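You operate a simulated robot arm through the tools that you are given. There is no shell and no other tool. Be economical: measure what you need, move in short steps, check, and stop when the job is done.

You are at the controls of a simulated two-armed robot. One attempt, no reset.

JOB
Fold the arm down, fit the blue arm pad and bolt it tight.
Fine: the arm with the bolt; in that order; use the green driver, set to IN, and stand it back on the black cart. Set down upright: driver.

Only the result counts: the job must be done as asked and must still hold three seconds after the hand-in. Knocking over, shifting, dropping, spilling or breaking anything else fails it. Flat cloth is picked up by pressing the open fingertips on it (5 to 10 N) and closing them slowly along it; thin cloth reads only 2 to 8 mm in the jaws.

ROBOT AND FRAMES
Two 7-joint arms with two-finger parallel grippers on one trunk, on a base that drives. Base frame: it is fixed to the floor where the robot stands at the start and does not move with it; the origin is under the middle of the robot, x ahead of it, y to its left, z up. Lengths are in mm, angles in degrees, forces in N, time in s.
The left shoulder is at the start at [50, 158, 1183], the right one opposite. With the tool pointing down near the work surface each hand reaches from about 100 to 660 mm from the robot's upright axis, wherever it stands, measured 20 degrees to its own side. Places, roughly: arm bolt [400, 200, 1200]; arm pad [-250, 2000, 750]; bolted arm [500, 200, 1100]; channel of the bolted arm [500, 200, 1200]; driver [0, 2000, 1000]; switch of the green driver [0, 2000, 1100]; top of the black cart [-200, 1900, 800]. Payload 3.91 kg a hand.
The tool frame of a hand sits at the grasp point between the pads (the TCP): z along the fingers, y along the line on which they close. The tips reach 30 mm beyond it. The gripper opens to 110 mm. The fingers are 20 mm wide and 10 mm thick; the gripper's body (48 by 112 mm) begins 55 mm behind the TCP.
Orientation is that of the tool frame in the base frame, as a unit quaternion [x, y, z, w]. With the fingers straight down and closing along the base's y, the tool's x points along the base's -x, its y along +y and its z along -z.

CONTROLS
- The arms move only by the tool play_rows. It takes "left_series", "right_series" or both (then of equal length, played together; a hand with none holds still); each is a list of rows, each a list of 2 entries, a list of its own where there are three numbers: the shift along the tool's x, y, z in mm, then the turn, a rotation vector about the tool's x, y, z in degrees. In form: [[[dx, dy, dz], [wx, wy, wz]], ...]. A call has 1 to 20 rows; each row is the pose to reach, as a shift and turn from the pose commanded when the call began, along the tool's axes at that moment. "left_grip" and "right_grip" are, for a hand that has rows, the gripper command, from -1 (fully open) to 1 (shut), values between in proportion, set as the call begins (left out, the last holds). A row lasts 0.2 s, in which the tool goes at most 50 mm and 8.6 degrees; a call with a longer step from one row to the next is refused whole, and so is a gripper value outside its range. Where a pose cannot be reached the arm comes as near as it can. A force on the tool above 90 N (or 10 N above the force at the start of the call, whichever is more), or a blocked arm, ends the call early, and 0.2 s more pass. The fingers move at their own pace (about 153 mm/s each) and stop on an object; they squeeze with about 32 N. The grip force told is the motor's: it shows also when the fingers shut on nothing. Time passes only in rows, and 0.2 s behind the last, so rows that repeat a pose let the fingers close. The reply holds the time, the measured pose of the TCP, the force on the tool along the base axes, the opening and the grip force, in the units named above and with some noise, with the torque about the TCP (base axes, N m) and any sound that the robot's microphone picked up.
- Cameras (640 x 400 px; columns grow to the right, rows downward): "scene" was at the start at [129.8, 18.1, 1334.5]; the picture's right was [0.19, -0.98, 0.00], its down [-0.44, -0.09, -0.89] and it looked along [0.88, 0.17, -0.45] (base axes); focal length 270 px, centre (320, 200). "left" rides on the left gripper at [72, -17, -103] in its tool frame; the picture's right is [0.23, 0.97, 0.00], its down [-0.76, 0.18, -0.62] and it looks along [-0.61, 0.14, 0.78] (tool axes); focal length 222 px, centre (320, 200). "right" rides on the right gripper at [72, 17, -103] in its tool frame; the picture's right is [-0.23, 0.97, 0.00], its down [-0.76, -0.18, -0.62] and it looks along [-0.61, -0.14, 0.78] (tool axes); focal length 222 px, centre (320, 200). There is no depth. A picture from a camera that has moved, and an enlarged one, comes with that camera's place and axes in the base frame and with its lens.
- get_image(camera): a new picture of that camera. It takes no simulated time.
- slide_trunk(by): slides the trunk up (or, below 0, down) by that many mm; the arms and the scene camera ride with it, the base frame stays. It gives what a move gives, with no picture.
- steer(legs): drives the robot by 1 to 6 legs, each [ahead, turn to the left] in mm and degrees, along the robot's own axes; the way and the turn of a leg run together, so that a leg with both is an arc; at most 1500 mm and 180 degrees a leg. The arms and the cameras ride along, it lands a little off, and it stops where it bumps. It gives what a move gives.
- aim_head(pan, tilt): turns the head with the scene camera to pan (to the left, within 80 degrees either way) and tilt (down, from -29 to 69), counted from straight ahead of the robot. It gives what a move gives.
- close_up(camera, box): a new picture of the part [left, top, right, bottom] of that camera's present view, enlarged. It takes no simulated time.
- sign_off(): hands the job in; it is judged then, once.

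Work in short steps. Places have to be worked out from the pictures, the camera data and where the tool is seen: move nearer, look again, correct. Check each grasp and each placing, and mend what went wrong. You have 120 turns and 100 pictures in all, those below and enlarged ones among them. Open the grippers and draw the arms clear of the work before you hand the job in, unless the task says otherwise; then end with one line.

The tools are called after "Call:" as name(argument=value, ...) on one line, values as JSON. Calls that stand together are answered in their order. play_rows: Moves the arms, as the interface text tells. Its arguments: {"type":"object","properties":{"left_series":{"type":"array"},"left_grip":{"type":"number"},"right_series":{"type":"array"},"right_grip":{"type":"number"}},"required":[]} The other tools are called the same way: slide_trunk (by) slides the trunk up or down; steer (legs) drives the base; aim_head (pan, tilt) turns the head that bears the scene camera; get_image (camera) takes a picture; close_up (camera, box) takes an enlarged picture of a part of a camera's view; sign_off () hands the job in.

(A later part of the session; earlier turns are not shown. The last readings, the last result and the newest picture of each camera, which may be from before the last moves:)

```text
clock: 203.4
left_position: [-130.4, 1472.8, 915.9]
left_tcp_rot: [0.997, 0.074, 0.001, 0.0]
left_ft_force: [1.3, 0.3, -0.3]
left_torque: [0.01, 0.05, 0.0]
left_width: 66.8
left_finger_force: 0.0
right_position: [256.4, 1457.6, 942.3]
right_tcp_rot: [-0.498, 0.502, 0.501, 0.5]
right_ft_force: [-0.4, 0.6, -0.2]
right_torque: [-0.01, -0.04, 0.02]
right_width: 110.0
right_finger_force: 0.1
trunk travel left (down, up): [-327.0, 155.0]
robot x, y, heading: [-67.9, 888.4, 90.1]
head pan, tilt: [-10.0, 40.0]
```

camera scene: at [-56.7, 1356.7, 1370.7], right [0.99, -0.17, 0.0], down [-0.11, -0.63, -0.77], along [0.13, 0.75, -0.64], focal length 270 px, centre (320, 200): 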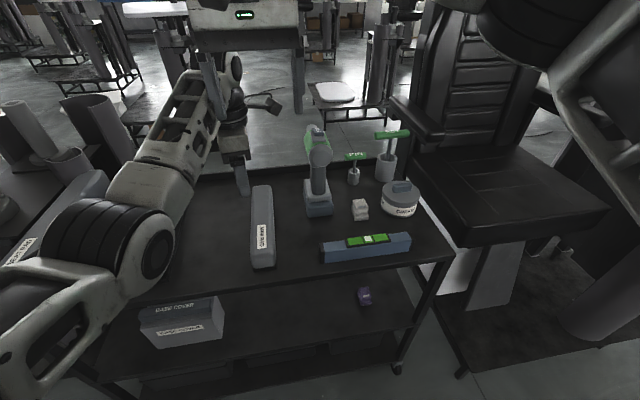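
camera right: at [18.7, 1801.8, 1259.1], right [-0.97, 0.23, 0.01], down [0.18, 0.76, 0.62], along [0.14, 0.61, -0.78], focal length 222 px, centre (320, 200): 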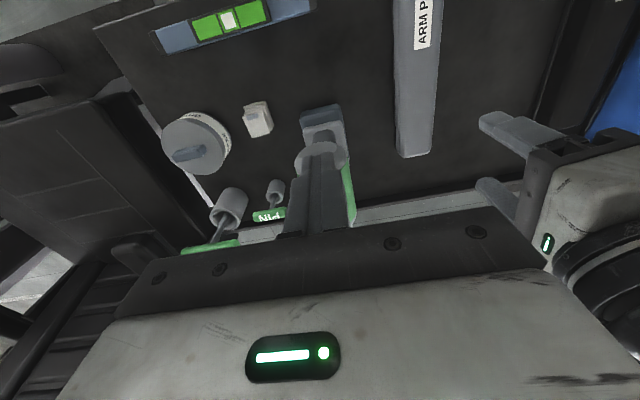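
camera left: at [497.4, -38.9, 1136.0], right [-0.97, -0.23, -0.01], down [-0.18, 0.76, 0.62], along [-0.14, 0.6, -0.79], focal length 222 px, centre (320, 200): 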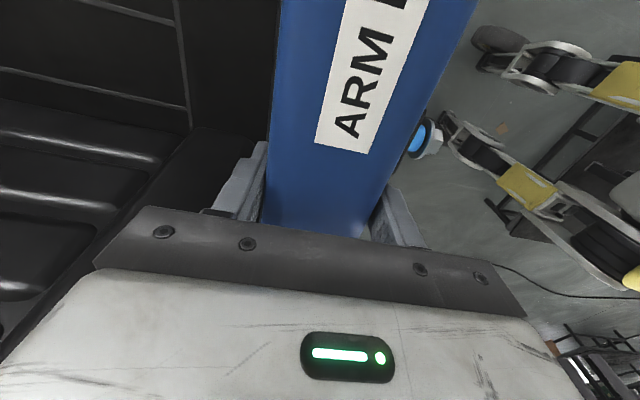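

The hand is now level and pointing forward. I move it 94 mm inward, raise the trunk 13 mm, shift the robot to x≈-186 and drive up so the hand lines up behind the driver.

Call:
play_rows(right_series=[[[0, 25, 0], [0, 0, 0]], [[0, 50, 0], [0, 0, 0]], [[0, 75, 0], [0, 0, 0]], [[0, 94, 0], [0, 0, 0]], [[0, 94, 0], [0, 0, 0]]])

Call:
slide_trunk(by=13)

Call:
steer(legs=[[0, -30], [-234, 0], [0, 30], [540, 0]])

Call:
get_image(camera="scene")

```text
clock: 204.6
left_position: [-130.6, 1471.7, 916.0]
left_tcp_rot: [0.997, 0.073, 0.001, 0.0]
left_ft_force: [0.0, 0.9, -0.1]
left_torque: [0.04, 0.0, 0.01]
left_width: 67.0
left_finger_force: 0.0
right_position: [232.1, 1457.6, 951.3]
right_tcp_rot: [-0.508, 0.494, 0.514, 0.482]
right_ft_force: [0.6, 0.1, -0.5]
right_torque: [0.01, 0.0, 0.01]
right_width: 109.8
right_finger_force: 0.1
right hand out of reach, approached as far as the arm can: row 1, 2, 3, 4, 5
trunk travel left (down, up): [-327.0, 155.0]
robot x, y, heading: [-73.7, 889.3, 90.2]
head pan, tilt: [-10.0, 40.0]
```

```text
clock: 205.2
left_position: [-130.5, 1471.9, 928.2]
left_tcp_rot: [0.997, 0.074, 0.001, 0.001]
left_ft_force: [0.1, 0.8, 0.2]
left_torque: [0.01, 0.01, 0.02]
left_width: 67.1
left_finger_force: 0.1
right_position: [229.4, 1457.3, 965.2]
right_tcp_rot: [-0.507, 0.496, 0.513, 0.484]
right_ft_force: [0.2, -0.1, 0.1]
right_torque: [-0.01, 0.02, -0.01]
right_width: 109.9
right_finger_force: 0.1
trunk travel left (down, up): [-340.0, 142.0]
robot x, y, heading: [-72.9, 886.0, 89.8]
head pan, tilt: [-10.0, 40.0]
```

```text
clock: 212.7
left_position: [-246.0, 1809.0, 930.3]
left_tcp_rot: [0.997, 0.071, 0.001, 0.0]
left_ft_force: [0.5, -0.1, 0.1]
left_torque: [-0.01, 0.01, 0.02]
left_width: 67.2
left_finger_force: 0.2
right_position: [115.7, 1793.8, 964.5]
right_tcp_rot: [-0.506, 0.497, 0.512, 0.485]
right_ft_force: [0.0, 0.6, -0.2]
right_torque: [0.04, 0.01, -0.01]
right_width: 110.2
right_finger_force: 0.1
trunk travel left (down, up): [-340.0, 142.0]
robot x, y, heading: [-190.5, 1221.3, 89.9]
head pan, tilt: [-10.0, 40.0]
```

```text
20 pictures are left
camera scene: at [-173.9, 1348.5, 1228.7], right [0.98, -0.18, 0.0], down [-0.11, -0.63, -0.77], along [0.14, 0.75, -0.64], focal length 270 px, centre (320, 200)
```

scene: 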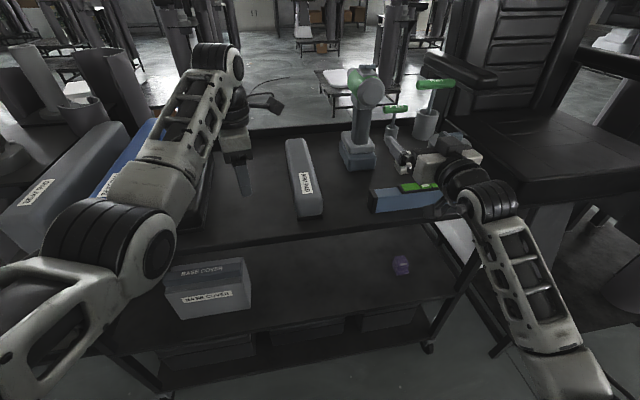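

The right arm's inner limit is lat ≈ -306, so the robot must stand 71 mm farther left. I back off, shift, and come in again to about 70 mm short of the handle.

Call:
steer(legs=[[-250, 0], [0, -20], [-208, 0], [0, 20], [525, 0]])

Call:
aim_head(pan=-35, tilt=35)

Call:
get_image(camera="scene")

Call:
get_image(camera="right")

```text
clock: 220.6
left_position: [-331.0, 1874.2, 929.7]
left_tcp_rot: [0.997, 0.079, 0.002, -0.001]
left_ft_force: [-0.1, 0.0, -0.8]
left_torque: [0.02, 0.01, 0.0]
left_width: 66.9
left_finger_force: 0.1
right_position: [30.6, 1862.7, 965.4]
right_tcp_rot: [-0.51, 0.493, 0.515, 0.481]
right_ft_force: [0.7, -0.3, 0.1]
right_torque: [0.0, 0.02, -0.01]
right_width: 110.1
right_finger_force: 0.1
trunk travel left (down, up): [-340.0, 142.0]
robot x, y, heading: [-265.0, 1289.2, 90.5]
head pan, tilt: [-10.0, 40.0]
```

```text
clock: 221.4
left_position: [-330.1, 1873.8, 929.3]
left_tcp_rot: [0.997, 0.077, 0.001, -0.001]
left_ft_force: [0.3, -0.4, 0.5]
left_torque: [0.01, 0.0, -0.01]
left_width: 67.3
left_finger_force: 0.1
right_position: [31.3, 1862.0, 965.0]
right_tcp_rot: [-0.51, 0.492, 0.516, 0.481]
right_ft_force: [-0.1, -0.2, 0.5]
right_torque: [0.01, 0.01, 0.04]
right_width: 109.8
right_finger_force: 0.1
trunk travel left (down, up): [-340.0, 142.0]
robot x, y, heading: [-262.8, 1288.1, 90.8]
head pan, tilt: [-35.0, 35.0]
```

```text
19 pictures are left
camera scene: at [-216.0, 1402.4, 1236.2], right [0.83, -0.56, 0.0], down [-0.32, -0.47, -0.82], along [0.46, 0.68, -0.57], focal length 270 px, centre (320, 200)
```

scene: 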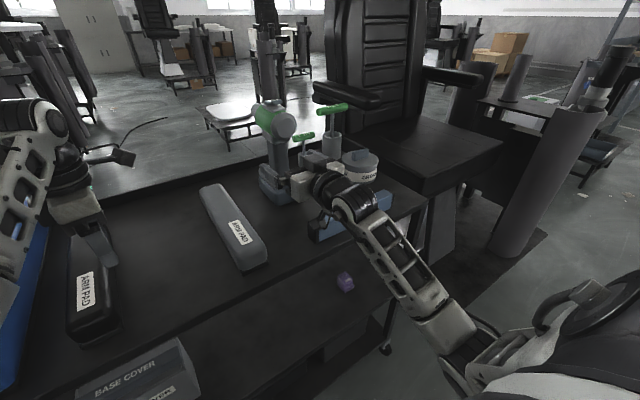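

```text
18 pictures are left
camera right: at [18.3, 1758.1, 894.6], right [-0.97, -0.05, 0.24], down [0.22, -0.61, 0.76], along [0.11, 0.79, 0.6], focal length 222 px, centre (320, 200)
```

right: 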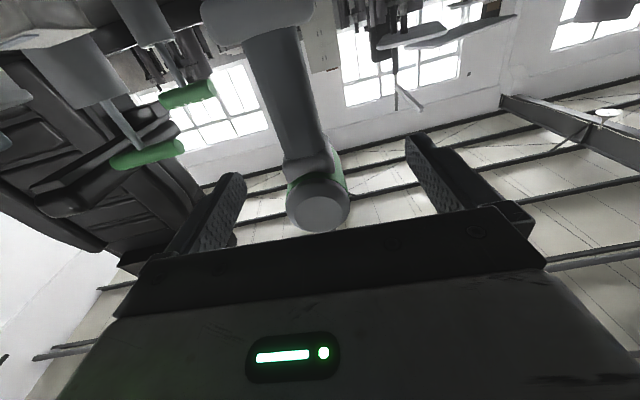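

The handle shows between the fingers, centre about (49, 1965). I shift the hand 17 mm right, correct its yaw by 3°, and drive 60 mm closer.

Call:
play_rows(right_series=[[[0, -8, 0], [1.5, 0, 0]], [[0, -17, 0], [3, 0, 0]], [[0, -17, 0], [3, 0, 0]]])

Call:
steer(legs=[[55, 0]])

Call:
get_image(camera="right")

```text
clock: 222.2
left_position: [-330.3, 1874.6, 928.5]
left_tcp_rot: [0.997, 0.079, 0.001, 0.0]
left_ft_force: [0.2, 0.4, 0.2]
left_torque: [0.01, 0.01, 0.0]
left_width: 67.3
left_finger_force: 0.0
right_position: [52.9, 1863.6, 966.0]
right_tcp_rot: [-0.499, 0.504, 0.505, 0.492]
right_ft_force: [-0.7, 0.3, -0.1]
right_torque: [-0.02, 0.01, 0.01]
right_width: 109.7
right_finger_force: 0.0
right hand out of reach, approached as far as the arm can: row 2, 3
trunk travel left (down, up): [-340.0, 142.0]
robot x, y, heading: [-264.4, 1291.5, 90.8]
head pan, tilt: [-35.0, 35.0]
```

```text
clock: 223.2
left_position: [-332.3, 1929.5, 928.6]
left_tcp_rot: [0.997, 0.079, 0.001, 0.0]
left_ft_force: [-0.2, -0.2, -0.4]
left_torque: [0.01, 0.0, 0.0]
left_width: 67.1
left_finger_force: 0.0
right_position: [53.2, 1919.4, 965.3]
right_tcp_rot: [-0.499, 0.505, 0.505, 0.491]
right_ft_force: [-0.2, 0.0, -0.7]
right_torque: [0.0, 0.01, 0.02]
right_width: 109.8
right_finger_force: 0.0
trunk travel left (down, up): [-340.0, 142.0]
robot x, y, heading: [-263.2, 1344.4, 90.5]
head pan, tilt: [-35.0, 35.0]
```

```text
17 pictures are left
camera right: at [36.0, 1813.9, 894.8], right [-0.97, -0.01, 0.25], down [0.2, -0.62, 0.76], along [0.15, 0.79, 0.6], focal length 222 px, centre (320, 200)
```

right: 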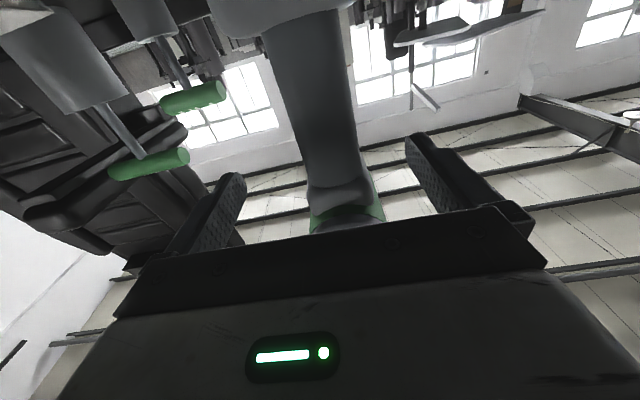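

The handle is centred between the fingers. I go 40 mm forward and close.

Call:
steer(legs=[[40, 0]])

Call:
play_rows(right_series=[[[0, 0, 0], [0, 0, 0]], [[0, 0, 0], [0, 0, 0]], [[0, 0, 0], [0, 0, 0]], [[0, 0, 0], [0, 0, 0]]], right_grip=1)

Call:
get_image(camera="scene")

```text
clock: 224.1
left_position: [-332.5, 1968.5, 928.7]
left_tcp_rot: [0.997, 0.079, 0.0, 0.0]
left_ft_force: [0.6, -0.3, -0.3]
left_torque: [0.0, 0.0, -0.01]
left_width: 67.3
left_finger_force: 0.1
right_position: [51.9, 1957.9, 965.9]
right_tcp_rot: [-0.499, 0.505, 0.505, 0.491]
right_ft_force: [0.1, -0.9, 0.0]
right_torque: [-0.01, -0.02, -0.01]
right_width: 110.0
right_finger_force: 0.1
trunk travel left (down, up): [-340.0, 142.0]
robot x, y, heading: [-265.9, 1384.5, 90.7]
head pan, tilt: [-35.0, 35.0]
```

```text
clock: 225.1
left_position: [-331.7, 1967.8, 928.8]
left_tcp_rot: [0.997, 0.08, 0.002, -0.001]
left_ft_force: [-0.3, 0.1, -0.2]
left_torque: [-0.01, 0.01, 0.0]
left_width: 66.9
left_finger_force: 0.2
right_position: [50.8, 1958.1, 965.3]
right_tcp_rot: [-0.499, 0.504, 0.505, 0.492]
right_ft_force: [-3.5, 1.7, 3.6]
right_torque: [0.75, 0.08, 0.28]
right_width: 39.9
right_finger_force: 32.3
trunk travel left (down, up): [-340.0, 142.0]
robot x, y, heading: [-264.8, 1381.3, 90.6]
head pan, tilt: [-35.0, 35.0]
```

```text
16 pictures are left
camera scene: at [-217.8, 1496.4, 1236.4], right [0.83, -0.56, 0.0], down [-0.32, -0.47, -0.82], along [0.46, 0.68, -0.57], focal length 270 px, centre (320, 200)
```

scene: 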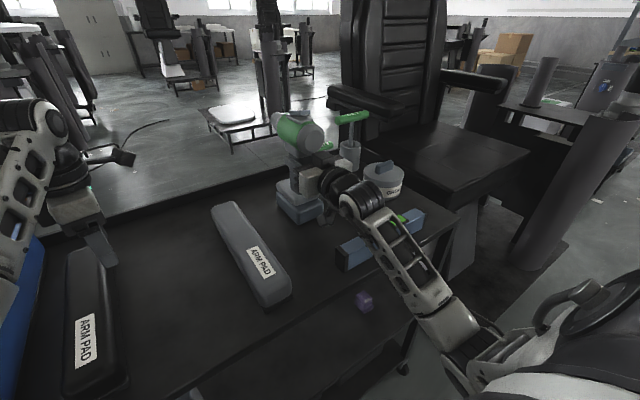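

Gripped at 40 mm. I lift it with the trunk and check.

Call:
slide_trunk(by=70)

Call:
get_image(camera="scene")

```text
clock: 226.2
left_position: [-332.1, 1969.5, 998.3]
left_tcp_rot: [0.997, 0.079, 0.002, 0.0]
left_ft_force: [0.1, 0.1, -1.0]
left_torque: [0.01, 0.01, 0.01]
left_width: 67.2
left_finger_force: 0.1
right_position: [51.9, 1959.0, 1034.0]
right_tcp_rot: [-0.5, 0.505, 0.504, 0.491]
right_ft_force: [-0.9, 1.1, -8.5]
right_torque: [-0.15, -0.01, -0.01]
right_width: 40.1
right_finger_force: 32.1
trunk travel left (down, up): [-410.0, 72.0]
robot x, y, heading: [-266.7, 1379.2, 90.5]
head pan, tilt: [-35.0, 35.0]
```

```text
15 pictures are left
camera scene: at [-216.7, 1497.7, 1306.1], right [0.83, -0.56, 0.0], down [-0.32, -0.47, -0.82], along [0.46, 0.68, -0.57], focal length 270 px, centre (320, 200)
```

scene: 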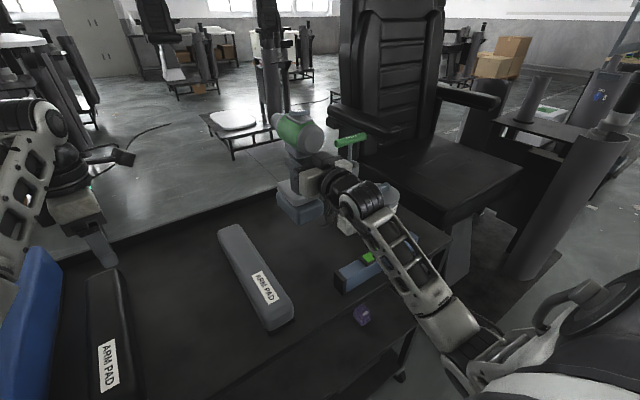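

The driver is held upright (about 0.9 kg). I raise the trunk fully, back down to about (-285, 326) and turn toward the chair; the nose then stays above the dial plate and ends in front of the bolt.

Call:
slide_trunk(by=72)

Call:
steer(legs=[[-300, 0], [0, -1.6], [-755, 0], [0, -45]])

Call:
aim_head(pan=-25, tilt=30)

Call:
get_image(camera="scene")

```text
clock: 227.2
left_position: [-331.7, 1969.4, 1070.2]
left_tcp_rot: [0.997, 0.08, 0.001, 0.0]
left_ft_force: [0.8, -0.1, -0.1]
left_torque: [0.04, 0.04, -0.01]
left_width: 67.4
left_finger_force: 0.0
right_position: [51.7, 1959.0, 1105.9]
right_tcp_rot: [-0.499, 0.506, 0.504, 0.491]
right_ft_force: [-0.6, 0.6, -9.1]
right_torque: [-0.14, 0.01, 0.02]
right_width: 39.8
right_finger_force: 31.8
trunk travel left (down, up): [-482.0, 0.0]
robot x, y, heading: [-266.6, 1383.4, 90.7]
head pan, tilt: [-35.0, 35.0]
```

```text
clock: 235.4
left_position: [110.8, 776.8, 1070.1]
left_tcp_rot: [0.946, -0.324, 0.002, 0.001]
left_ft_force: [0.0, -0.2, 0.0]
left_torque: [0.01, -0.01, 0.01]
left_width: 66.9
left_finger_force: 0.1
right_position: [363.7, 487.4, 1107.2]
right_tcp_rot: [-0.256, 0.663, 0.267, 0.651]
right_ft_force: [-0.4, 0.1, -9.7]
right_torque: [-0.1, 0.08, 0.04]
right_width: 40.0
right_finger_force: 32.3
trunk travel left (down, up): [-482.0, 0.0]
robot x, y, heading: [-266.4, 325.4, 43.9]
head pan, tilt: [-35.0, 35.0]
```

```text
clock: 236.2
left_position: [109.9, 775.2, 1070.2]
left_tcp_rot: [0.946, -0.325, 0.001, 0.001]
left_ft_force: [0.8, 0.4, 0.2]
left_torque: [0.0, 0.0, 0.01]
left_width: 66.7
left_finger_force: 0.1
right_position: [363.4, 486.8, 1105.1]
right_tcp_rot: [-0.257, 0.663, 0.267, 0.651]
right_ft_force: [-0.4, 0.5, -8.1]
right_torque: [-0.07, 0.08, 0.04]
right_width: 39.7
right_finger_force: 32.2
trunk travel left (down, up): [-482.0, 0.0]
robot x, y, heading: [-274.1, 328.5, 43.8]
head pan, tilt: [-25.0, 30.0]
```

```text
14 pictures are left
camera scene: at [-157.7, 384.6, 1385.9], right [0.32, -0.95, 0.0], down [-0.47, -0.16, -0.87], along [0.82, 0.28, -0.5], focal length 270 px, centre (320, 200)
```

scene: 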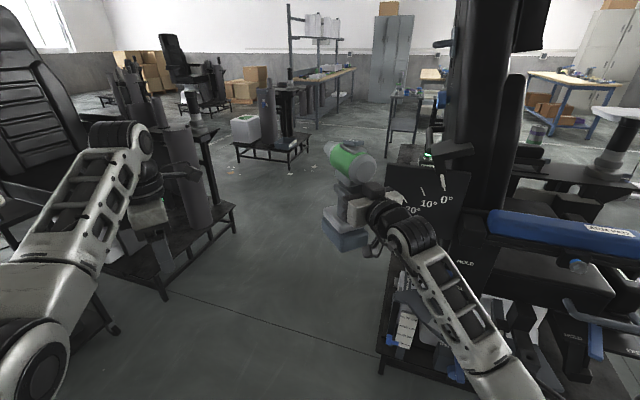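

The nose is close to the plate's line, so I back 25 mm first and then finish the turn to heading ≈2°.

Call:
steer(legs=[[-25, 0], [0, -42]])

Call:
aim_head(pan=-25, tilt=35)

Call:
get_image(camera="scene")

```text
clock: 238.9
left_position: [292.9, 385.1, 1071.0]
left_tcp_rot: [0.766, -0.642, 0.0, 0.0]
left_ft_force: [0.3, -0.6, 0.6]
left_torque: [0.02, 0.0, -0.04]
left_width: 67.4
left_finger_force: 0.0
right_position: [289.7, 1.1, 1106.0]
right_tcp_rot: [-0.001, 0.711, 0.016, 0.703]
right_ft_force: [-0.5, -0.1, -8.7]
right_torque: [-0.06, 0.15, 0.01]
right_width: 40.5
right_finger_force: 31.7
trunk travel left (down, up): [-482.0, 0.0]
robot x, y, heading: [-291.8, 310.5, 1.7]
head pan, tilt: [-25.0, 30.0]
```

```text
clock: 239.6
left_position: [295.0, 385.7, 1071.3]
left_tcp_rot: [0.767, -0.642, 0.0, 0.002]
left_ft_force: [0.8, -0.7, 0.5]
left_torque: [0.02, -0.01, 0.0]
left_width: 66.9
left_finger_force: 0.0
right_position: [290.3, 1.6, 1105.6]
right_tcp_rot: [-0.002, 0.711, 0.016, 0.703]
right_ft_force: [-0.5, -0.3, -8.8]
right_torque: [-0.03, 0.18, 0.01]
right_width: 40.6
right_finger_force: 31.4
trunk travel left (down, up): [-482.0, 0.0]
robot x, y, heading: [-291.8, 311.6, 1.8]
head pan, tilt: [-25.0, 35.0]
```

```text
13 pictures are left
camera scene: at [-169.5, 276.3, 1378.1], right [-0.39, -0.92, 0.0], down [-0.53, 0.23, -0.82], along [0.75, -0.32, -0.57], focal length 270 px, centre (320, 200)
```

scene: 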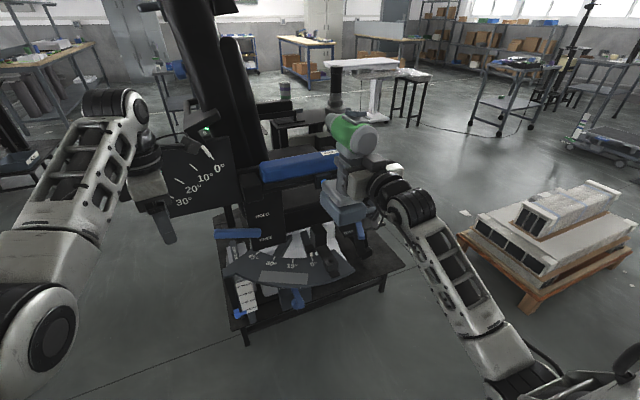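

The driver is in front of the chair, well placed. I back 50 mm, lower the trunk 181 mm to bring the driver axis to the bolt's height, and look closely.

Call:
steer(legs=[[-50, 0]])

Call:
slide_trunk(by=-180)

Call:
aim_head(pan=-28, tilt=25)

Call:
close_up(camera="scene", box=[260, 130, 420, 270])

```text
clock: 240.5
left_position: [244.1, 385.3, 1071.1]
left_tcp_rot: [0.767, -0.642, 0.002, 0.0]
left_ft_force: [0.4, 0.0, 0.9]
left_torque: [-0.01, -0.01, -0.01]
left_width: 67.2
left_finger_force: 0.0
right_position: [238.6, 0.8, 1106.5]
right_tcp_rot: [-0.002, 0.711, 0.016, 0.703]
right_ft_force: [0.0, -0.6, -7.4]
right_torque: [0.01, 0.15, 0.01]
right_width: 40.8
right_finger_force: 31.8
trunk travel left (down, up): [-482.0, 0.0]
robot x, y, heading: [-341.4, 310.9, 2.0]
head pan, tilt: [-25.0, 35.0]
```

```text
clock: 242.5
left_position: [243.8, 385.5, 889.2]
left_tcp_rot: [0.767, -0.642, 0.0, 0.0]
left_ft_force: [-0.2, -0.5, 0.7]
left_torque: [-0.03, -0.01, 0.0]
left_width: 67.0
left_finger_force: 0.0
right_position: [238.6, 1.0, 926.4]
right_tcp_rot: [-0.002, 0.711, 0.017, 0.703]
right_ft_force: [0.4, 0.2, -8.4]
right_torque: [-0.02, 0.2, -0.02]
right_width: 40.5
right_finger_force: 32.2
trunk travel left (down, up): [-302.0, 180.0]
robot x, y, heading: [-338.1, 305.7, 1.7]
head pan, tilt: [-25.0, 35.0]
```

```text
clock: 243.2
left_position: [243.7, 386.1, 891.0]
left_tcp_rot: [0.767, -0.642, 0.0, 0.001]
left_ft_force: [-0.7, 0.0, 0.6]
left_torque: [0.05, -0.02, 0.0]
left_width: 67.2
left_finger_force: 0.0
right_position: [239.5, 1.1, 925.5]
right_tcp_rot: [-0.002, 0.711, 0.015, 0.703]
right_ft_force: [0.3, -0.5, -8.8]
right_torque: [-0.01, 0.16, 0.01]
right_width: 40.6
right_finger_force: 31.6
trunk travel left (down, up): [-302.0, 180.0]
robot x, y, heading: [-341.1, 307.7, 2.0]
head pan, tilt: [-28.0, 25.0]
```

```text
2.86 times, centred on (340, 200) of scene
camera zoom: at [-217.5, 268.8, 1213.8], right [-0.44, -0.9, 0.0], down [-0.38, 0.19, -0.91], along [0.81, -0.4, -0.42], focal length 772 px, centre (263, 200)
```

zoom: 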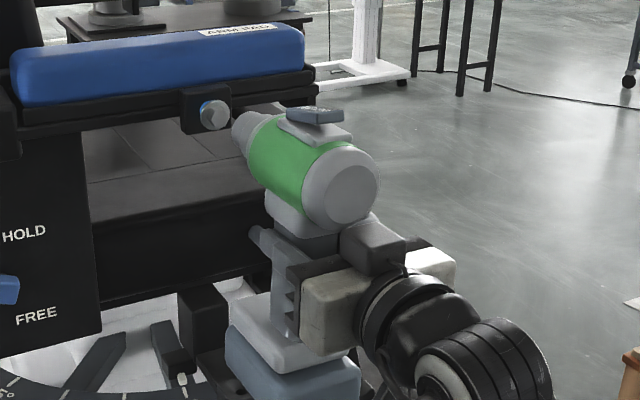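

The nose is near the bolt. To judge alignment in yaw and pitch I take the right wrist camera's view.

Call:
get_image(camera="right")

Call:
close_up(camera="scene", box=[300, 145, 370, 195])

```text
11 pictures are left
camera right: at [136.7, 15.9, 855.8], right [-0.02, 0.97, 0.25], down [-0.61, -0.21, 0.76], along [0.79, -0.13, 0.6], focal length 222 px, centre (320, 200)
```

right: 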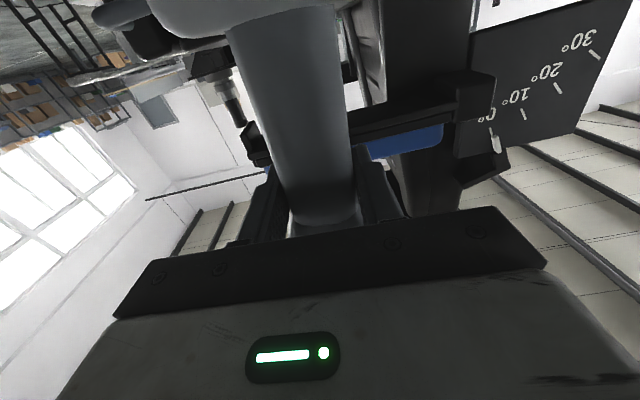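

```text
8.00 times, centred on (335, 170) of scene
camera zoom: at [-217.5, 268.8, 1213.8], right [-0.44, -0.9, 0.0], down [-0.38, 0.19, -0.91], along [0.81, -0.4, -0.42], focal length 2162 px, centre (200, 440)
```

zoom: 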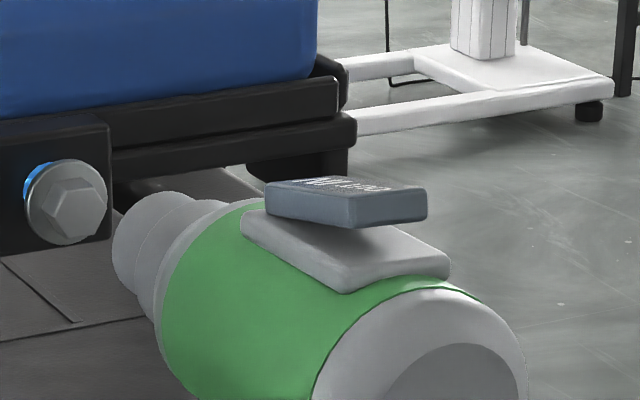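

The rocker clearly stands with its IN end down. The driver is level, its axis at y≈2–5, z≈985, nose tip x≈366; the bolt is at y≈11, z≈988. I correct by a 0.6° left turn and 3 mm of trunk, then check the reading.

Call:
steer(legs=[[0, 0.6]])

Call:
slide_trunk(by=3)

Call:
steer(legs=[[14, 0]])

Call:
close_up(camera="scene", box=[290, 140, 370, 200])

```text
clock: 243.9
left_position: [242.3, 390.8, 891.0]
left_tcp_rot: [0.77, -0.638, 0.001, 0.001]
left_ft_force: [-0.3, -0.3, -0.4]
left_torque: [0.02, -0.04, 0.01]
left_width: 67.0
left_finger_force: 0.0
right_position: [242.8, 7.0, 925.7]
right_tcp_rot: [-0.005, 0.711, 0.019, 0.703]
right_ft_force: [-0.5, 0.3, -9.4]
right_torque: [0.01, 0.18, -0.01]
right_width: 40.8
right_finger_force: 31.8
trunk travel left (down, up): [-302.0, 180.0]
robot x, y, heading: [-340.7, 303.9, 2.4]
head pan, tilt: [-28.0, 25.0]
```

```text
clock: 244.4
left_position: [243.2, 391.0, 894.0]
left_tcp_rot: [0.77, -0.638, 0.0, 0.002]
left_ft_force: [0.1, -0.1, -0.3]
left_torque: [0.0, 0.0, 0.0]
left_width: 66.9
left_finger_force: 0.1
right_position: [242.6, 6.7, 927.7]
right_tcp_rot: [-0.006, 0.712, 0.02, 0.702]
right_ft_force: [-1.2, 0.4, -8.4]
right_torque: [-0.01, 0.16, 0.01]
right_width: 40.2
right_finger_force: 31.9
trunk travel left (down, up): [-305.0, 177.0]
robot x, y, heading: [-339.1, 311.3, 2.4]
head pan, tilt: [-28.0, 25.0]
```

```text
clock: 245.2
left_position: [256.9, 390.9, 892.6]
left_tcp_rot: [0.77, -0.638, 0.0, 0.001]
left_ft_force: [0.1, 0.3, 0.5]
left_torque: [-0.01, -0.03, 0.02]
left_width: 67.3
left_finger_force: 0.0
right_position: [256.5, 6.9, 927.6]
right_tcp_rot: [-0.005, 0.711, 0.019, 0.703]
right_ft_force: [-0.6, 0.7, -9.3]
right_torque: [0.03, 0.16, 0.0]
right_width: 40.3
right_finger_force: 32.4
trunk travel left (down, up): [-305.0, 177.0]
robot x, y, heading: [-329.4, 313.4, 2.4]
head pan, tilt: [-28.0, 25.0]
```

```text
6.67 times, centred on (330, 170) of scene
camera zoom: at [-203.0, 270.6, 1216.8], right [-0.43, -0.9, 0.0], down [-0.38, 0.18, -0.91], along [0.82, -0.39, -0.42], focal length 1801 px, centre (253, 400)
```

zoom: 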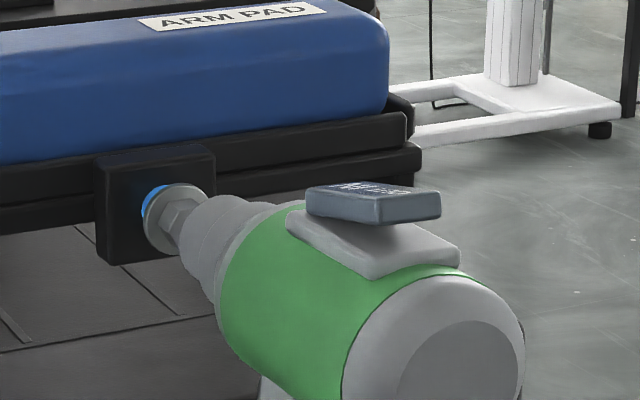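

The nose begins to cover the bolt head; relative to it, the bolt still seems about 3 mm more to +y and 3 mm higher. I correct and move 6 mm nearer, then look again.

Call:
steer(legs=[[0, 0.3]])

Call:
slide_trunk(by=3)

Call:
close_up(camera="scene", box=[305, 160, 345, 190])

```text
clock: 245.9
left_position: [256.1, 394.2, 892.4]
left_tcp_rot: [0.771, -0.636, 0.0, 0.002]
left_ft_force: [-0.9, -0.1, -0.2]
left_torque: [-0.02, -0.03, -0.02]
left_width: 67.0
left_finger_force: 0.0
right_position: [258.1, 10.1, 928.2]
right_tcp_rot: [-0.008, 0.712, 0.022, 0.702]
right_ft_force: [-0.3, -0.2, -8.6]
right_torque: [-0.02, 0.19, 0.0]
right_width: 40.5
right_finger_force: 32.4
trunk travel left (down, up): [-305.0, 177.0]
robot x, y, heading: [-326.1, 305.6, 2.8]
head pan, tilt: [-28.0, 25.0]
```

```text
clock: 246.4
left_position: [256.3, 394.8, 896.3]
left_tcp_rot: [0.772, -0.636, 0.0, 0.001]
left_ft_force: [-0.8, 0.2, -0.3]
left_torque: [0.01, -0.03, 0.02]
left_width: 67.1
left_finger_force: 0.1
right_position: [258.8, 9.5, 930.0]
right_tcp_rot: [-0.006, 0.713, 0.021, 0.701]
right_ft_force: [0.1, 0.5, -8.9]
right_torque: [0.0, 0.14, -0.01]
right_width: 40.3
right_finger_force: 32.1
trunk travel left (down, up): [-308.0, 174.0]
robot x, y, heading: [-328.6, 307.4, 2.5]
head pan, tilt: [-28.0, 25.0]
```

```text
13.33 times, centred on (325, 175) of scene
camera zoom: at [-203.0, 271.2, 1219.9], right [-0.43, -0.9, 0.0], down [-0.38, 0.18, -0.91], along [0.82, -0.39, -0.42], focal length 3603 px, centre (253, 533)
```

zoom: 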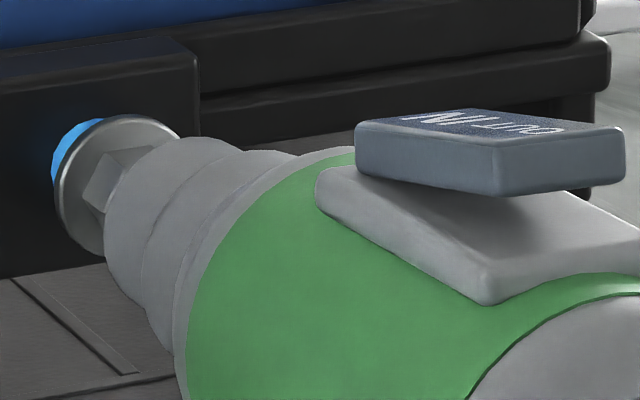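

The axis passes the bolt centre within about 2 mm, perhaps slightly high; the nose tip is still about 25 mm from the head. I lower 1.5 mm and advance in small steps, watching force and sound.

Call:
slide_trunk(by=-1.5)

Call:
steer(legs=[[15, 0]])

Call:
steer(legs=[[6, 0]])

```text
clock: 246.9
left_position: [255.5, 394.0, 895.0]
left_tcp_rot: [0.772, -0.636, 0.0, 0.001]
left_ft_force: [-0.3, 0.4, -0.2]
left_torque: [0.02, -0.01, -0.01]
left_width: 67.0
left_finger_force: 0.2
right_position: [258.3, 9.7, 928.7]
right_tcp_rot: [-0.007, 0.712, 0.021, 0.702]
right_ft_force: [-0.2, -0.4, -9.3]
right_torque: [-0.01, 0.16, 0.01]
right_width: 40.2
right_finger_force: 32.9
trunk travel left (down, up): [-307.0, 176.0]
robot x, y, heading: [-325.6, 310.6, 3.0]
head pan, tilt: [-28.0, 25.0]
```

```text
clock: 247.7
left_position: [271.0, 396.0, 893.7]
left_tcp_rot: [0.772, -0.635, 0.001, 0.001]
left_ft_force: [1.0, -0.2, 0.3]
left_torque: [-0.01, 0.0, 0.03]
left_width: 67.1
left_finger_force: 0.0
right_position: [274.0, 11.6, 928.9]
right_tcp_rot: [-0.008, 0.712, 0.022, 0.702]
right_ft_force: [0.3, -1.0, -9.0]
right_torque: [0.0, 0.15, 0.0]
right_width: 40.3
right_finger_force: 31.3
trunk travel left (down, up): [-307.0, 176.0]
robot x, y, heading: [-308.5, 309.7, 2.4]
head pan, tilt: [-28.0, 25.0]
```

```text
clock: 248.4
left_position: [277.2, 394.9, 894.8]
left_tcp_rot: [0.771, -0.636, 0.001, 0.001]
left_ft_force: [-0.2, -0.3, -0.2]
left_torque: [-0.01, 0.01, 0.01]
left_width: 67.2
left_finger_force: 0.0
right_position: [279.7, 11.3, 928.9]
right_tcp_rot: [-0.008, 0.713, 0.021, 0.701]
right_ft_force: [-0.1, 0.9, -8.2]
right_torque: [-0.03, 0.14, -0.01]
right_width: 40.5
right_finger_force: 32.2
trunk travel left (down, up): [-307.0, 176.0]
robot x, y, heading: [-307.3, 307.0, 2.8]
head pan, tilt: [-28.0, 25.0]
```

No contact yet. Now I advance with the arm, 2 mm per row.

Call:
play_rows(right_series=[[[0, 0, 2], [0, 0, 0]], [[0, 0, 4], [0, 0, 0]], [[0, 0, 6], [0, 0, 0]], [[0, 0, 8], [0, 0, 0]], [[0, 0, 10], [0, 0, 0]]])

Call:
close_up(camera="scene", box=[290, 150, 350, 195])

```text
clock: 249.7
left_position: [274.7, 394.1, 896.5]
left_tcp_rot: [0.772, -0.636, 0.001, -0.001]
left_ft_force: [0.6, -0.9, -0.3]
left_torque: [-0.02, -0.01, 0.03]
left_width: 67.0
left_finger_force: 0.1
right_position: [285.7, 10.3, 927.7]
right_tcp_rot: [-0.007, 0.713, 0.022, 0.7]
right_ft_force: [-38.5, -2.8, -17.1]
right_torque: [0.26, -0.75, -0.75]
right_width: 39.8
right_finger_force: 31.6
trunk travel left (down, up): [-307.0, 176.0]
robot x, y, heading: [-307.4, 309.0, 2.7]
head pan, tilt: [-28.0, 25.0]
```

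```text
8.89 times, centred on (320, 172) of scene
camera zoom: at [-186.0, 271.5, 1218.7], right [-0.43, -0.9, 0.0], down [-0.38, 0.18, -0.91], along [0.82, -0.39, -0.42], focal length 2402 px, centre (320, 444)
```

zoom: 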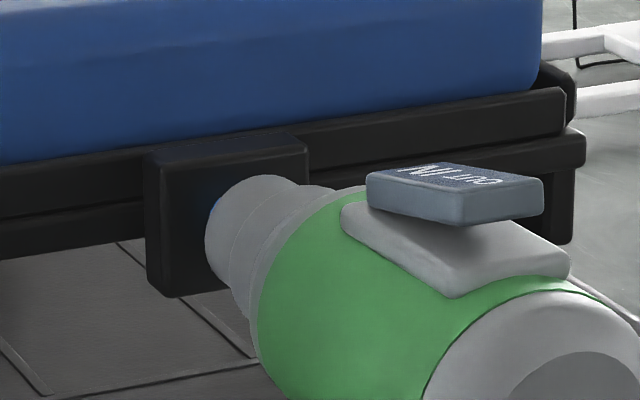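

Contact at 38 N with the nose right over the bolt head. I keep pressing for two seconds to see whether the driver runs.

Call:
play_rows(right_series=[[[0, 0, 1], [0, 0, 0]], [[0, 0, 2], [0, 0, 0]], [[0, 0, 2], [0, 0, 0]], [[0, 0, 2], [0, 0, 0]], [[0, 0, 2], [0, 0, 0]], [[0, 0, 2], [0, 0, 0]], [[0, 0, 2], [0, 0, 0]], [[0, 0, 2], [0, 0, 0]], [[0, 0, 2], [0, 0, 0]], [[0, 0, 2], [0, 0, 0]]])

```text
clock: 251.8
left_position: [274.4, 395.5, 895.8]
left_tcp_rot: [0.772, -0.636, 0.001, -0.001]
left_ft_force: [0.3, 0.3, -0.2]
left_torque: [0.03, -0.02, 0.01]
left_width: 67.0
left_finger_force: 0.0
right_position: [288.3, 10.4, 926.7]
right_tcp_rot: [-0.008, 0.714, 0.023, 0.699]
right_ft_force: [-34.3, -5.0, -18.2]
right_torque: [0.32, -0.64, -0.97]
right_width: 40.2
right_finger_force: 32.0
trunk travel left (down, up): [-307.0, 176.0]
robot x, y, heading: [-306.6, 305.5, 2.9]
head pan, tilt: [-28.0, 25.0]
```

The bolt pushes the driver down and slightly to -y, so the socket sits too high. I back off 10 mm, lower 3 mm, shift 1 mm to -y and press again.

Call:
play_rows(right_series=[[[0, 0, -5], [0, 0, 0]], [[0, 0, -11], [0, 0, 0]], [[3, -1, -11], [0, 0, 0]], [[3, -1, -8], [0, 0, 0]], [[3, -1, -5], [0, 0, 0]], [[3, -1, -2], [0, 0, 0]], [[3, -1, 0], [0, 0, 0]], [[3, -1, 2], [0, 0, 0]], [[3, -1, 3], [0, 0, 0]], [[3, -1, 3], [0, 0, 0]], [[3, -1, 3], [0, 0, 0]], [[3, -1, 3], [0, 0, 0]]])

Call:
close_up(camera="scene", box=[290, 150, 350, 195])

```text
clock: 254.4
left_position: [274.5, 394.2, 897.4]
left_tcp_rot: [0.772, -0.636, 0.002, 0.0]
left_ft_force: [0.4, -0.3, 0.7]
left_torque: [0.05, 0.0, 0.0]
left_width: 67.0
left_finger_force: 0.1
right_position: [291.7, 9.8, 925.1]
right_tcp_rot: [-0.007, 0.714, 0.022, 0.699]
right_ft_force: [-37.6, -2.4, -18.5]
right_torque: [0.18, -0.78, -0.47]
right_width: 39.9
right_finger_force: 32.0
trunk travel left (down, up): [-307.0, 176.0]
robot x, y, heading: [-307.5, 309.8, 2.7]
head pan, tilt: [-28.0, 25.0]
```

```text
8.89 times, centred on (320, 172) of scene
camera zoom: at [-185.0, 271.6, 1218.7], right [-0.43, -0.9, 0.0], down [-0.38, 0.18, -0.91], along [0.82, -0.39, -0.42], focal length 2402 px, centre (320, 444)
```

zoom: 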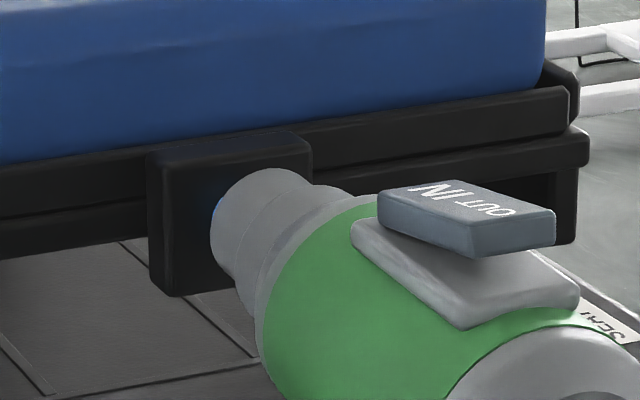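

The driver pivots nose-up in the grip when pressed off the grip line, and the rim stands at the hex face, still a few mm off. I back off 14 mm and look at tilt and offset.

Call:
play_rows(right_series=[[[0, 0, -5], [0, 0, 0]], [[0, 0, -10], [0, 0, 0]], [[0, 0, -15], [0, 0, 0]], [[0, 0, -15], [0, 0, 0]]])

Call:
close_up(camera="scene", box=[285, 140, 365, 200])

```text
clock: 255.4
left_position: [276.4, 395.2, 895.0]
left_tcp_rot: [0.771, -0.637, 0.0, 0.001]
left_ft_force: [0.3, -0.5, 0.8]
left_torque: [-0.01, -0.02, 0.01]
left_width: 66.9
left_finger_force: 0.1
right_position: [279.3, 9.8, 925.5]
right_tcp_rot: [-0.008, 0.713, 0.022, 0.701]
right_ft_force: [-0.8, -0.1, -8.8]
right_torque: [0.0, 0.17, -0.01]
right_width: 39.9
right_finger_force: 32.1
trunk travel left (down, up): [-307.0, 176.0]
robot x, y, heading: [-305.8, 310.7, 2.8]
head pan, tilt: [-28.0, 25.0]
```

```text
6.67 times, centred on (325, 170) of scene
camera zoom: at [-182.2, 272.3, 1218.4], right [-0.43, -0.9, 0.0], down [-0.38, 0.18, -0.91], along [0.82, -0.39, -0.42], focal length 1801 px, centre (287, 400)
```

zoom: 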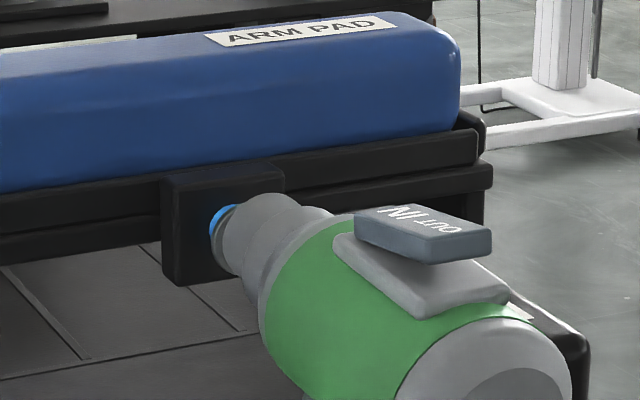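

The driver has pitched about 12° nose-up in the grip. I pitch the hand 12.5° down to level it again and take out 1.6° of yaw, then check.

Call:
play_rows(right_series=[[[0, 0, -2], [0.5, 4, 0]], [[0, 0.5, -4], [1, 8, 0]], [[0, 1, -4], [1.6, 12.5, 0]], [[0, 1, -4], [1.6, 12.5, 0]]])

Call:
close_up(camera="scene", box=[285, 140, 365, 200])

```text
clock: 256.4
left_position: [276.5, 396.6, 894.9]
left_tcp_rot: [0.771, -0.637, 0.0, 0.001]
left_ft_force: [-0.5, 0.5, 0.0]
left_torque: [0.0, -0.02, -0.02]
left_width: 67.3
left_finger_force: 0.1
right_position: [275.3, 10.0, 925.0]
right_tcp_rot: [0.0, 0.785, 0.012, 0.619]
right_ft_force: [-0.3, -0.1, -8.7]
right_torque: [-0.03, 0.09, 0.02]
right_width: 39.9
right_finger_force: 32.5
trunk travel left (down, up): [-307.0, 176.0]
robot x, y, heading: [-308.8, 308.0, 2.7]
head pan, tilt: [-28.0, 25.0]
```

```text
6.67 times, centred on (325, 170) of scene
camera zoom: at [-182.2, 272.3, 1218.4], right [-0.43, -0.9, 0.0], down [-0.38, 0.18, -0.91], along [0.82, -0.39, -0.42], focal length 1801 px, centre (287, 400)
```

zoom: 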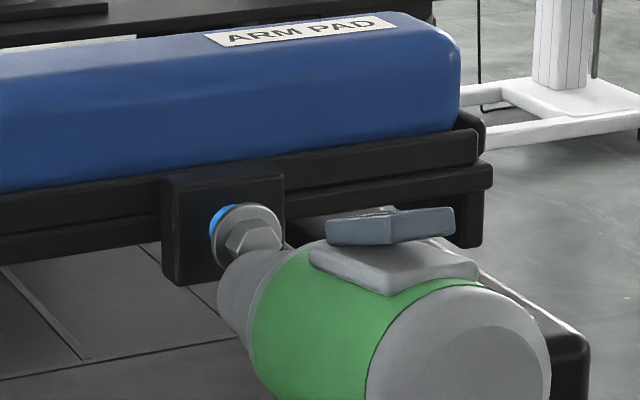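

Now it is about 4° nose-down and the rim about 4 mm too far to +y. I correct both and look again.

Call:
play_rows(right_series=[[[0, -2, 0], [0, -2, 0]], [[-1, -4, 0], [0, -4.3, 0]], [[-1, -4, 0], [0, -4.3, 0]]])

Call:
close_up(camera="scene", box=[285, 140, 365, 200])

```text
clock: 257.2
left_position: [276.4, 395.2, 893.7]
left_tcp_rot: [0.772, -0.636, 0.0, 0.001]
left_ft_force: [-0.3, 0.5, 0.3]
left_torque: [0.05, -0.01, 0.01]
left_width: 67.2
left_finger_force: 0.0
right_position: [275.2, 7.5, 924.6]
right_tcp_rot: [0.001, 0.761, 0.011, 0.648]
right_ft_force: [0.4, -0.4, -9.0]
right_torque: [0.0, 0.11, 0.03]
right_width: 39.8
right_finger_force: 31.6
trunk travel left (down, up): [-307.0, 176.0]
robot x, y, heading: [-306.4, 308.2, 2.7]
head pan, tilt: [-28.0, 25.0]
```

```text
6.67 times, centred on (325, 170) of scene
camera zoom: at [-182.2, 272.3, 1218.4], right [-0.43, -0.9, 0.0], down [-0.38, 0.18, -0.91], along [0.82, -0.39, -0.42], focal length 1801 px, centre (287, 400)
```

zoom: 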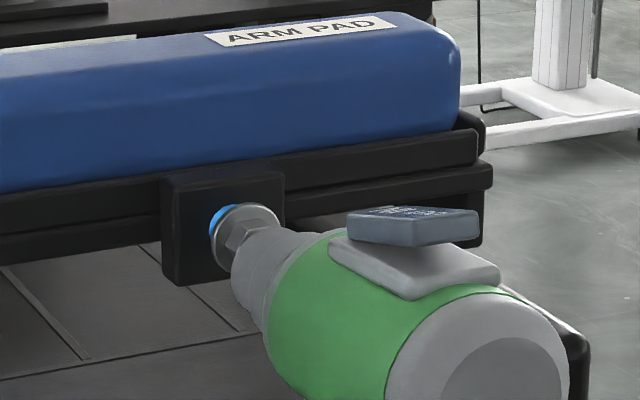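

Now level. In this view the rim centre is at about (384, 9, 983) and the bolt at about (401, 10, 991): the socket is ~8 mm low. I raise the trunk 8.5 mm, and advance gently 12 mm.

Call:
slide_trunk(by=8.5)

Call:
play_rows(right_series=[[[-0.3, 1, 2], [0, 0, 0]], [[-0.6, 1, 4], [0, 0, 0]], [[-1, 1, 6], [0, 0, 0]], [[-1.3, 1, 8], [0, 0, 0]], [[-1.6, 1, 10], [0, 0, 0]]])

```text
clock: 257.8
left_position: [277.6, 395.4, 903.1]
left_tcp_rot: [0.772, -0.636, 0.0, 0.002]
left_ft_force: [-0.4, 0.3, -0.5]
left_torque: [-0.03, -0.01, 0.03]
left_width: 67.3
left_finger_force: 0.0
right_position: [276.4, 7.3, 934.5]
right_tcp_rot: [0.002, 0.762, 0.011, 0.648]
right_ft_force: [0.1, 0.0, -8.6]
right_torque: [0.01, 0.09, 0.03]
right_width: 40.1
right_finger_force: 31.9
trunk travel left (down, up): [-315.0, 167.0]
robot x, y, heading: [-303.9, 308.4, 2.4]
head pan, tilt: [-28.0, 25.0]
```

```text
clock: 259.0
left_position: [277.1, 394.2, 902.8]
left_tcp_rot: [0.771, -0.636, 0.0, 0.002]
left_ft_force: [-0.8, 0.2, 0.5]
left_torque: [0.03, 0.0, 0.02]
left_width: 66.9
left_finger_force: 0.0
right_position: [286.3, 7.8, 933.5]
right_tcp_rot: [0.0, 0.762, 0.013, 0.647]
right_ft_force: [0.6, 1.0, -8.1]
right_torque: [-0.02, 0.09, 0.05]
right_width: 39.8
right_finger_force: 32.2
trunk travel left (down, up): [-315.0, 167.0]
robot x, y, heading: [-306.8, 308.7, 2.9]
head pan, tilt: [-28.0, 25.0]
```

No contact at a point where it met the hex face before – promising. I go on 2 mm at a time.

Call:
play_rows(right_series=[[[-0.3, 0, 2], [0, 0, 0]], [[-0.6, 0, 4], [0, 0, 0]], [[-0.9, 0, 5.5], [0, 0, 0]]])

```text
clock: 259.8
left_position: [277.8, 394.5, 903.6]
left_tcp_rot: [0.771, -0.636, 0.001, 0.001]
left_ft_force: [0.7, -0.8, -1.4]
left_torque: [0.02, -0.01, 0.01]
left_width: 67.1
left_finger_force: 0.1
right_position: [290.5, 7.5, 934.4]
right_tcp_rot: [0.0, 0.762, 0.013, 0.648]
right_ft_force: [-1.1, -1.6, -10.5]
right_torque: [0.0, 0.21, -0.12]
right_width: 39.7
right_finger_force: 31.8
trunk travel left (down, up): [-315.0, 167.0]
robot x, y, heading: [-304.3, 312.2, 2.7]
head pan, tilt: [-28.0, 25.0]
```

Barely any force: about 1–2 N sideways. I advance further in small rows and hold, listening for the driver.

Call:
play_rows(right_series=[[[-0.3, 0, 2], [0, 0, 0]], [[-0.6, 0, 4], [0, 0, 0]], [[-0.8, 0, 5], [0, 0, 0]], [[-0.8, 0, 5], [0, 0, 0]], [[-0.8, 0, 5], [0, 0, 0]]])

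Call:
close_up(camera="scene", box=[285, 140, 365, 200])

```text
clock: 261.0
left_position: [278.8, 394.3, 902.8]
left_tcp_rot: [0.772, -0.636, 0.0, 0.001]
left_ft_force: [0.8, 0.6, -0.1]
left_torque: [0.0, 0.04, 0.02]
left_width: 67.1
left_finger_force: 0.2
right_position: [296.0, 6.8, 933.6]
right_tcp_rot: [0.001, 0.762, 0.012, 0.648]
right_ft_force: [0.5, -0.5, -10.8]
right_torque: [0.04, 0.39, -0.05]
right_width: 40.1
right_finger_force: 31.6
trunk travel left (down, up): [-315.0, 167.0]
robot x, y, heading: [-304.0, 311.2, 2.9]
head pan, tilt: [-28.0, 25.0]
```

```text
6.67 times, centred on (325, 170) of scene
camera zoom: at [-181.8, 272.2, 1226.9], right [-0.43, -0.9, 0.0], down [-0.38, 0.18, -0.91], along [0.82, -0.39, -0.42], focal length 1801 px, centre (287, 400)
```

zoom: 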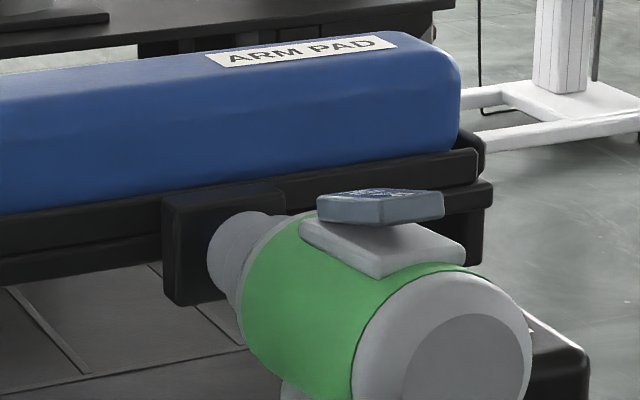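

The socket has slid over the bolt head. I press on to the bottom and hold.

Call:
play_rows(right_series=[[[-0.3, 0, 2], [0, 0, 0]], [[-0.6, 0, 4], [0, 0, 0]], [[-0.9, 0, 6], [0, 0, 0]], [[-0.9, 0, 6], [0, 0, 0]], [[-0.9, 0, 6], [0, 0, 0]], [[-0.9, 0, 6], [0, 0, 0]], [[-0.9, 0, 6], [0, 0, 0]], [[-0.9, 0, 6], [0, 0, 0]]])

```text
clock: 262.8
left_position: [276.7, 395.9, 903.5]
left_tcp_rot: [0.771, -0.637, 0.0, 0.001]
left_ft_force: [-0.7, -0.1, -0.4]
left_torque: [-0.03, 0.0, -0.03]
left_width: 67.3
left_finger_force: 0.0
right_position: [301.7, 7.0, 933.4]
right_tcp_rot: [0.0, 0.762, 0.013, 0.648]
right_ft_force: [0.6, -2.0, -10.0]
right_torque: [0.1, 0.33, -0.21]
right_width: 39.9
right_finger_force: 31.8
trunk travel left (down, up): [-315.0, 167.0]
robot x, y, heading: [-305.9, 311.7, 2.4]
head pan, tilt: [-28.0, 25.0]
```

Still advancing freely; I continue until firm contact.

Call:
play_rows(right_series=[[[-0.3, 0, 2], [0, 0, 0]], [[-0.6, 0, 4], [0, 0, 0]], [[-0.9, 0, 6], [0, 0, 0]], [[-1.2, 0, 8], [0, 0, 0]], [[-1.2, 0, 8], [0, 0, 0]], [[-1.2, 0, 8], [0, 0, 0]], [[-1.2, 0, 8], [0, 0, 0]], [[-1.2, 0, 8], [0, 0, 0]], [[-1.2, 0, 8], [0, 0, 0]], [[-1.2, 0, 8], [0, 0, 0]]])

```text
clock: 265.0
left_position: [275.1, 393.8, 904.2]
left_tcp_rot: [0.772, -0.636, 0.001, 0.0]
left_ft_force: [0.3, 0.0, -0.1]
left_torque: [0.0, 0.0, -0.02]
left_width: 67.1
left_finger_force: 0.2
right_position: [306.3, 7.7, 932.3]
right_tcp_rot: [0.001, 0.764, 0.013, 0.646]
right_ft_force: [-34.4, 0.4, -18.6]
right_torque: [-0.08, -0.87, -0.02]
right_width: 40.4
right_finger_force: 31.7
trunk travel left (down, up): [-315.0, 167.0]
robot x, y, heading: [-302.3, 305.7, 3.0]
head pan, tilt: [-28.0, 25.0]
```

Firm contact at 34 N: the socket has bottomed. I hold this pressure for about three seconds and listen.

Call:
play_rows(right_series=[[[0, 0, 0], [0, 0, 0]], [[0, 0, 0], [0, 0, 0]], [[0, 0, 0], [0, 0, 0]], [[0, 0, 0], [0, 0, 0]], [[0, 0, 0], [0, 0, 0]], [[0, 0, 0], [0, 0, 0]], [[0, 0, 0], [0, 0, 0]], [[0, 0, 0], [0, 0, 0]], [[0, 0, 0], [0, 0, 0]], [[0, 0, 0], [0, 0, 0]], [[0, 0, 0], [0, 0, 0]], [[0, 0, 0], [0, 0, 0]], [[0, 0, 0], [0, 0, 0]], [[0, 0, 0], [0, 0, 0]], [[0, 0, 0], [0, 0, 0]]])

```text
clock: 268.2
left_position: [275.8, 395.6, 905.0]
left_tcp_rot: [0.772, -0.636, 0.001, 0.0]
left_ft_force: [-0.8, 0.1, -0.3]
left_torque: [0.06, -0.01, 0.02]
left_width: 67.2
left_finger_force: 0.0
right_position: [307.5, 6.2, 931.4]
right_tcp_rot: [-0.001, 0.763, 0.014, 0.646]
right_ft_force: [-30.2, 0.7, -18.3]
right_torque: [-0.11, -0.67, 0.06]
right_width: 39.8
right_finger_force: 31.8
trunk travel left (down, up): [-315.0, 167.0]
robot x, y, heading: [-306.6, 305.9, 2.8]
head pan, tilt: [-28.0, 25.0]
```

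I check the result in a picture.

Call:
close_up(camera="scene", box=[285, 140, 365, 200])

```text
6.67 times, centred on (325, 170) of scene
camera zoom: at [-184.5, 271.9, 1227.1], right [-0.43, -0.9, 0.0], down [-0.38, 0.18, -0.91], along [0.82, -0.39, -0.42], focal length 1801 px, centre (287, 400)
```

zoom: 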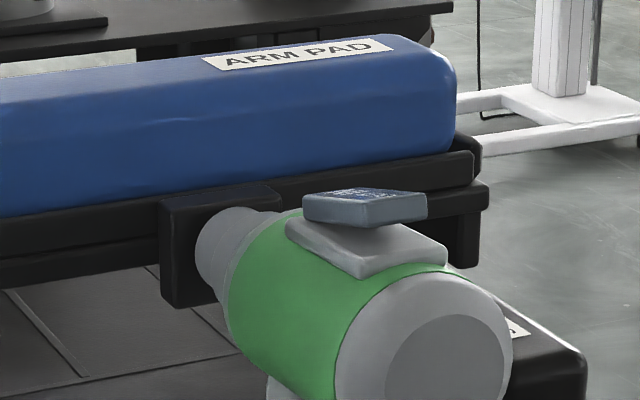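

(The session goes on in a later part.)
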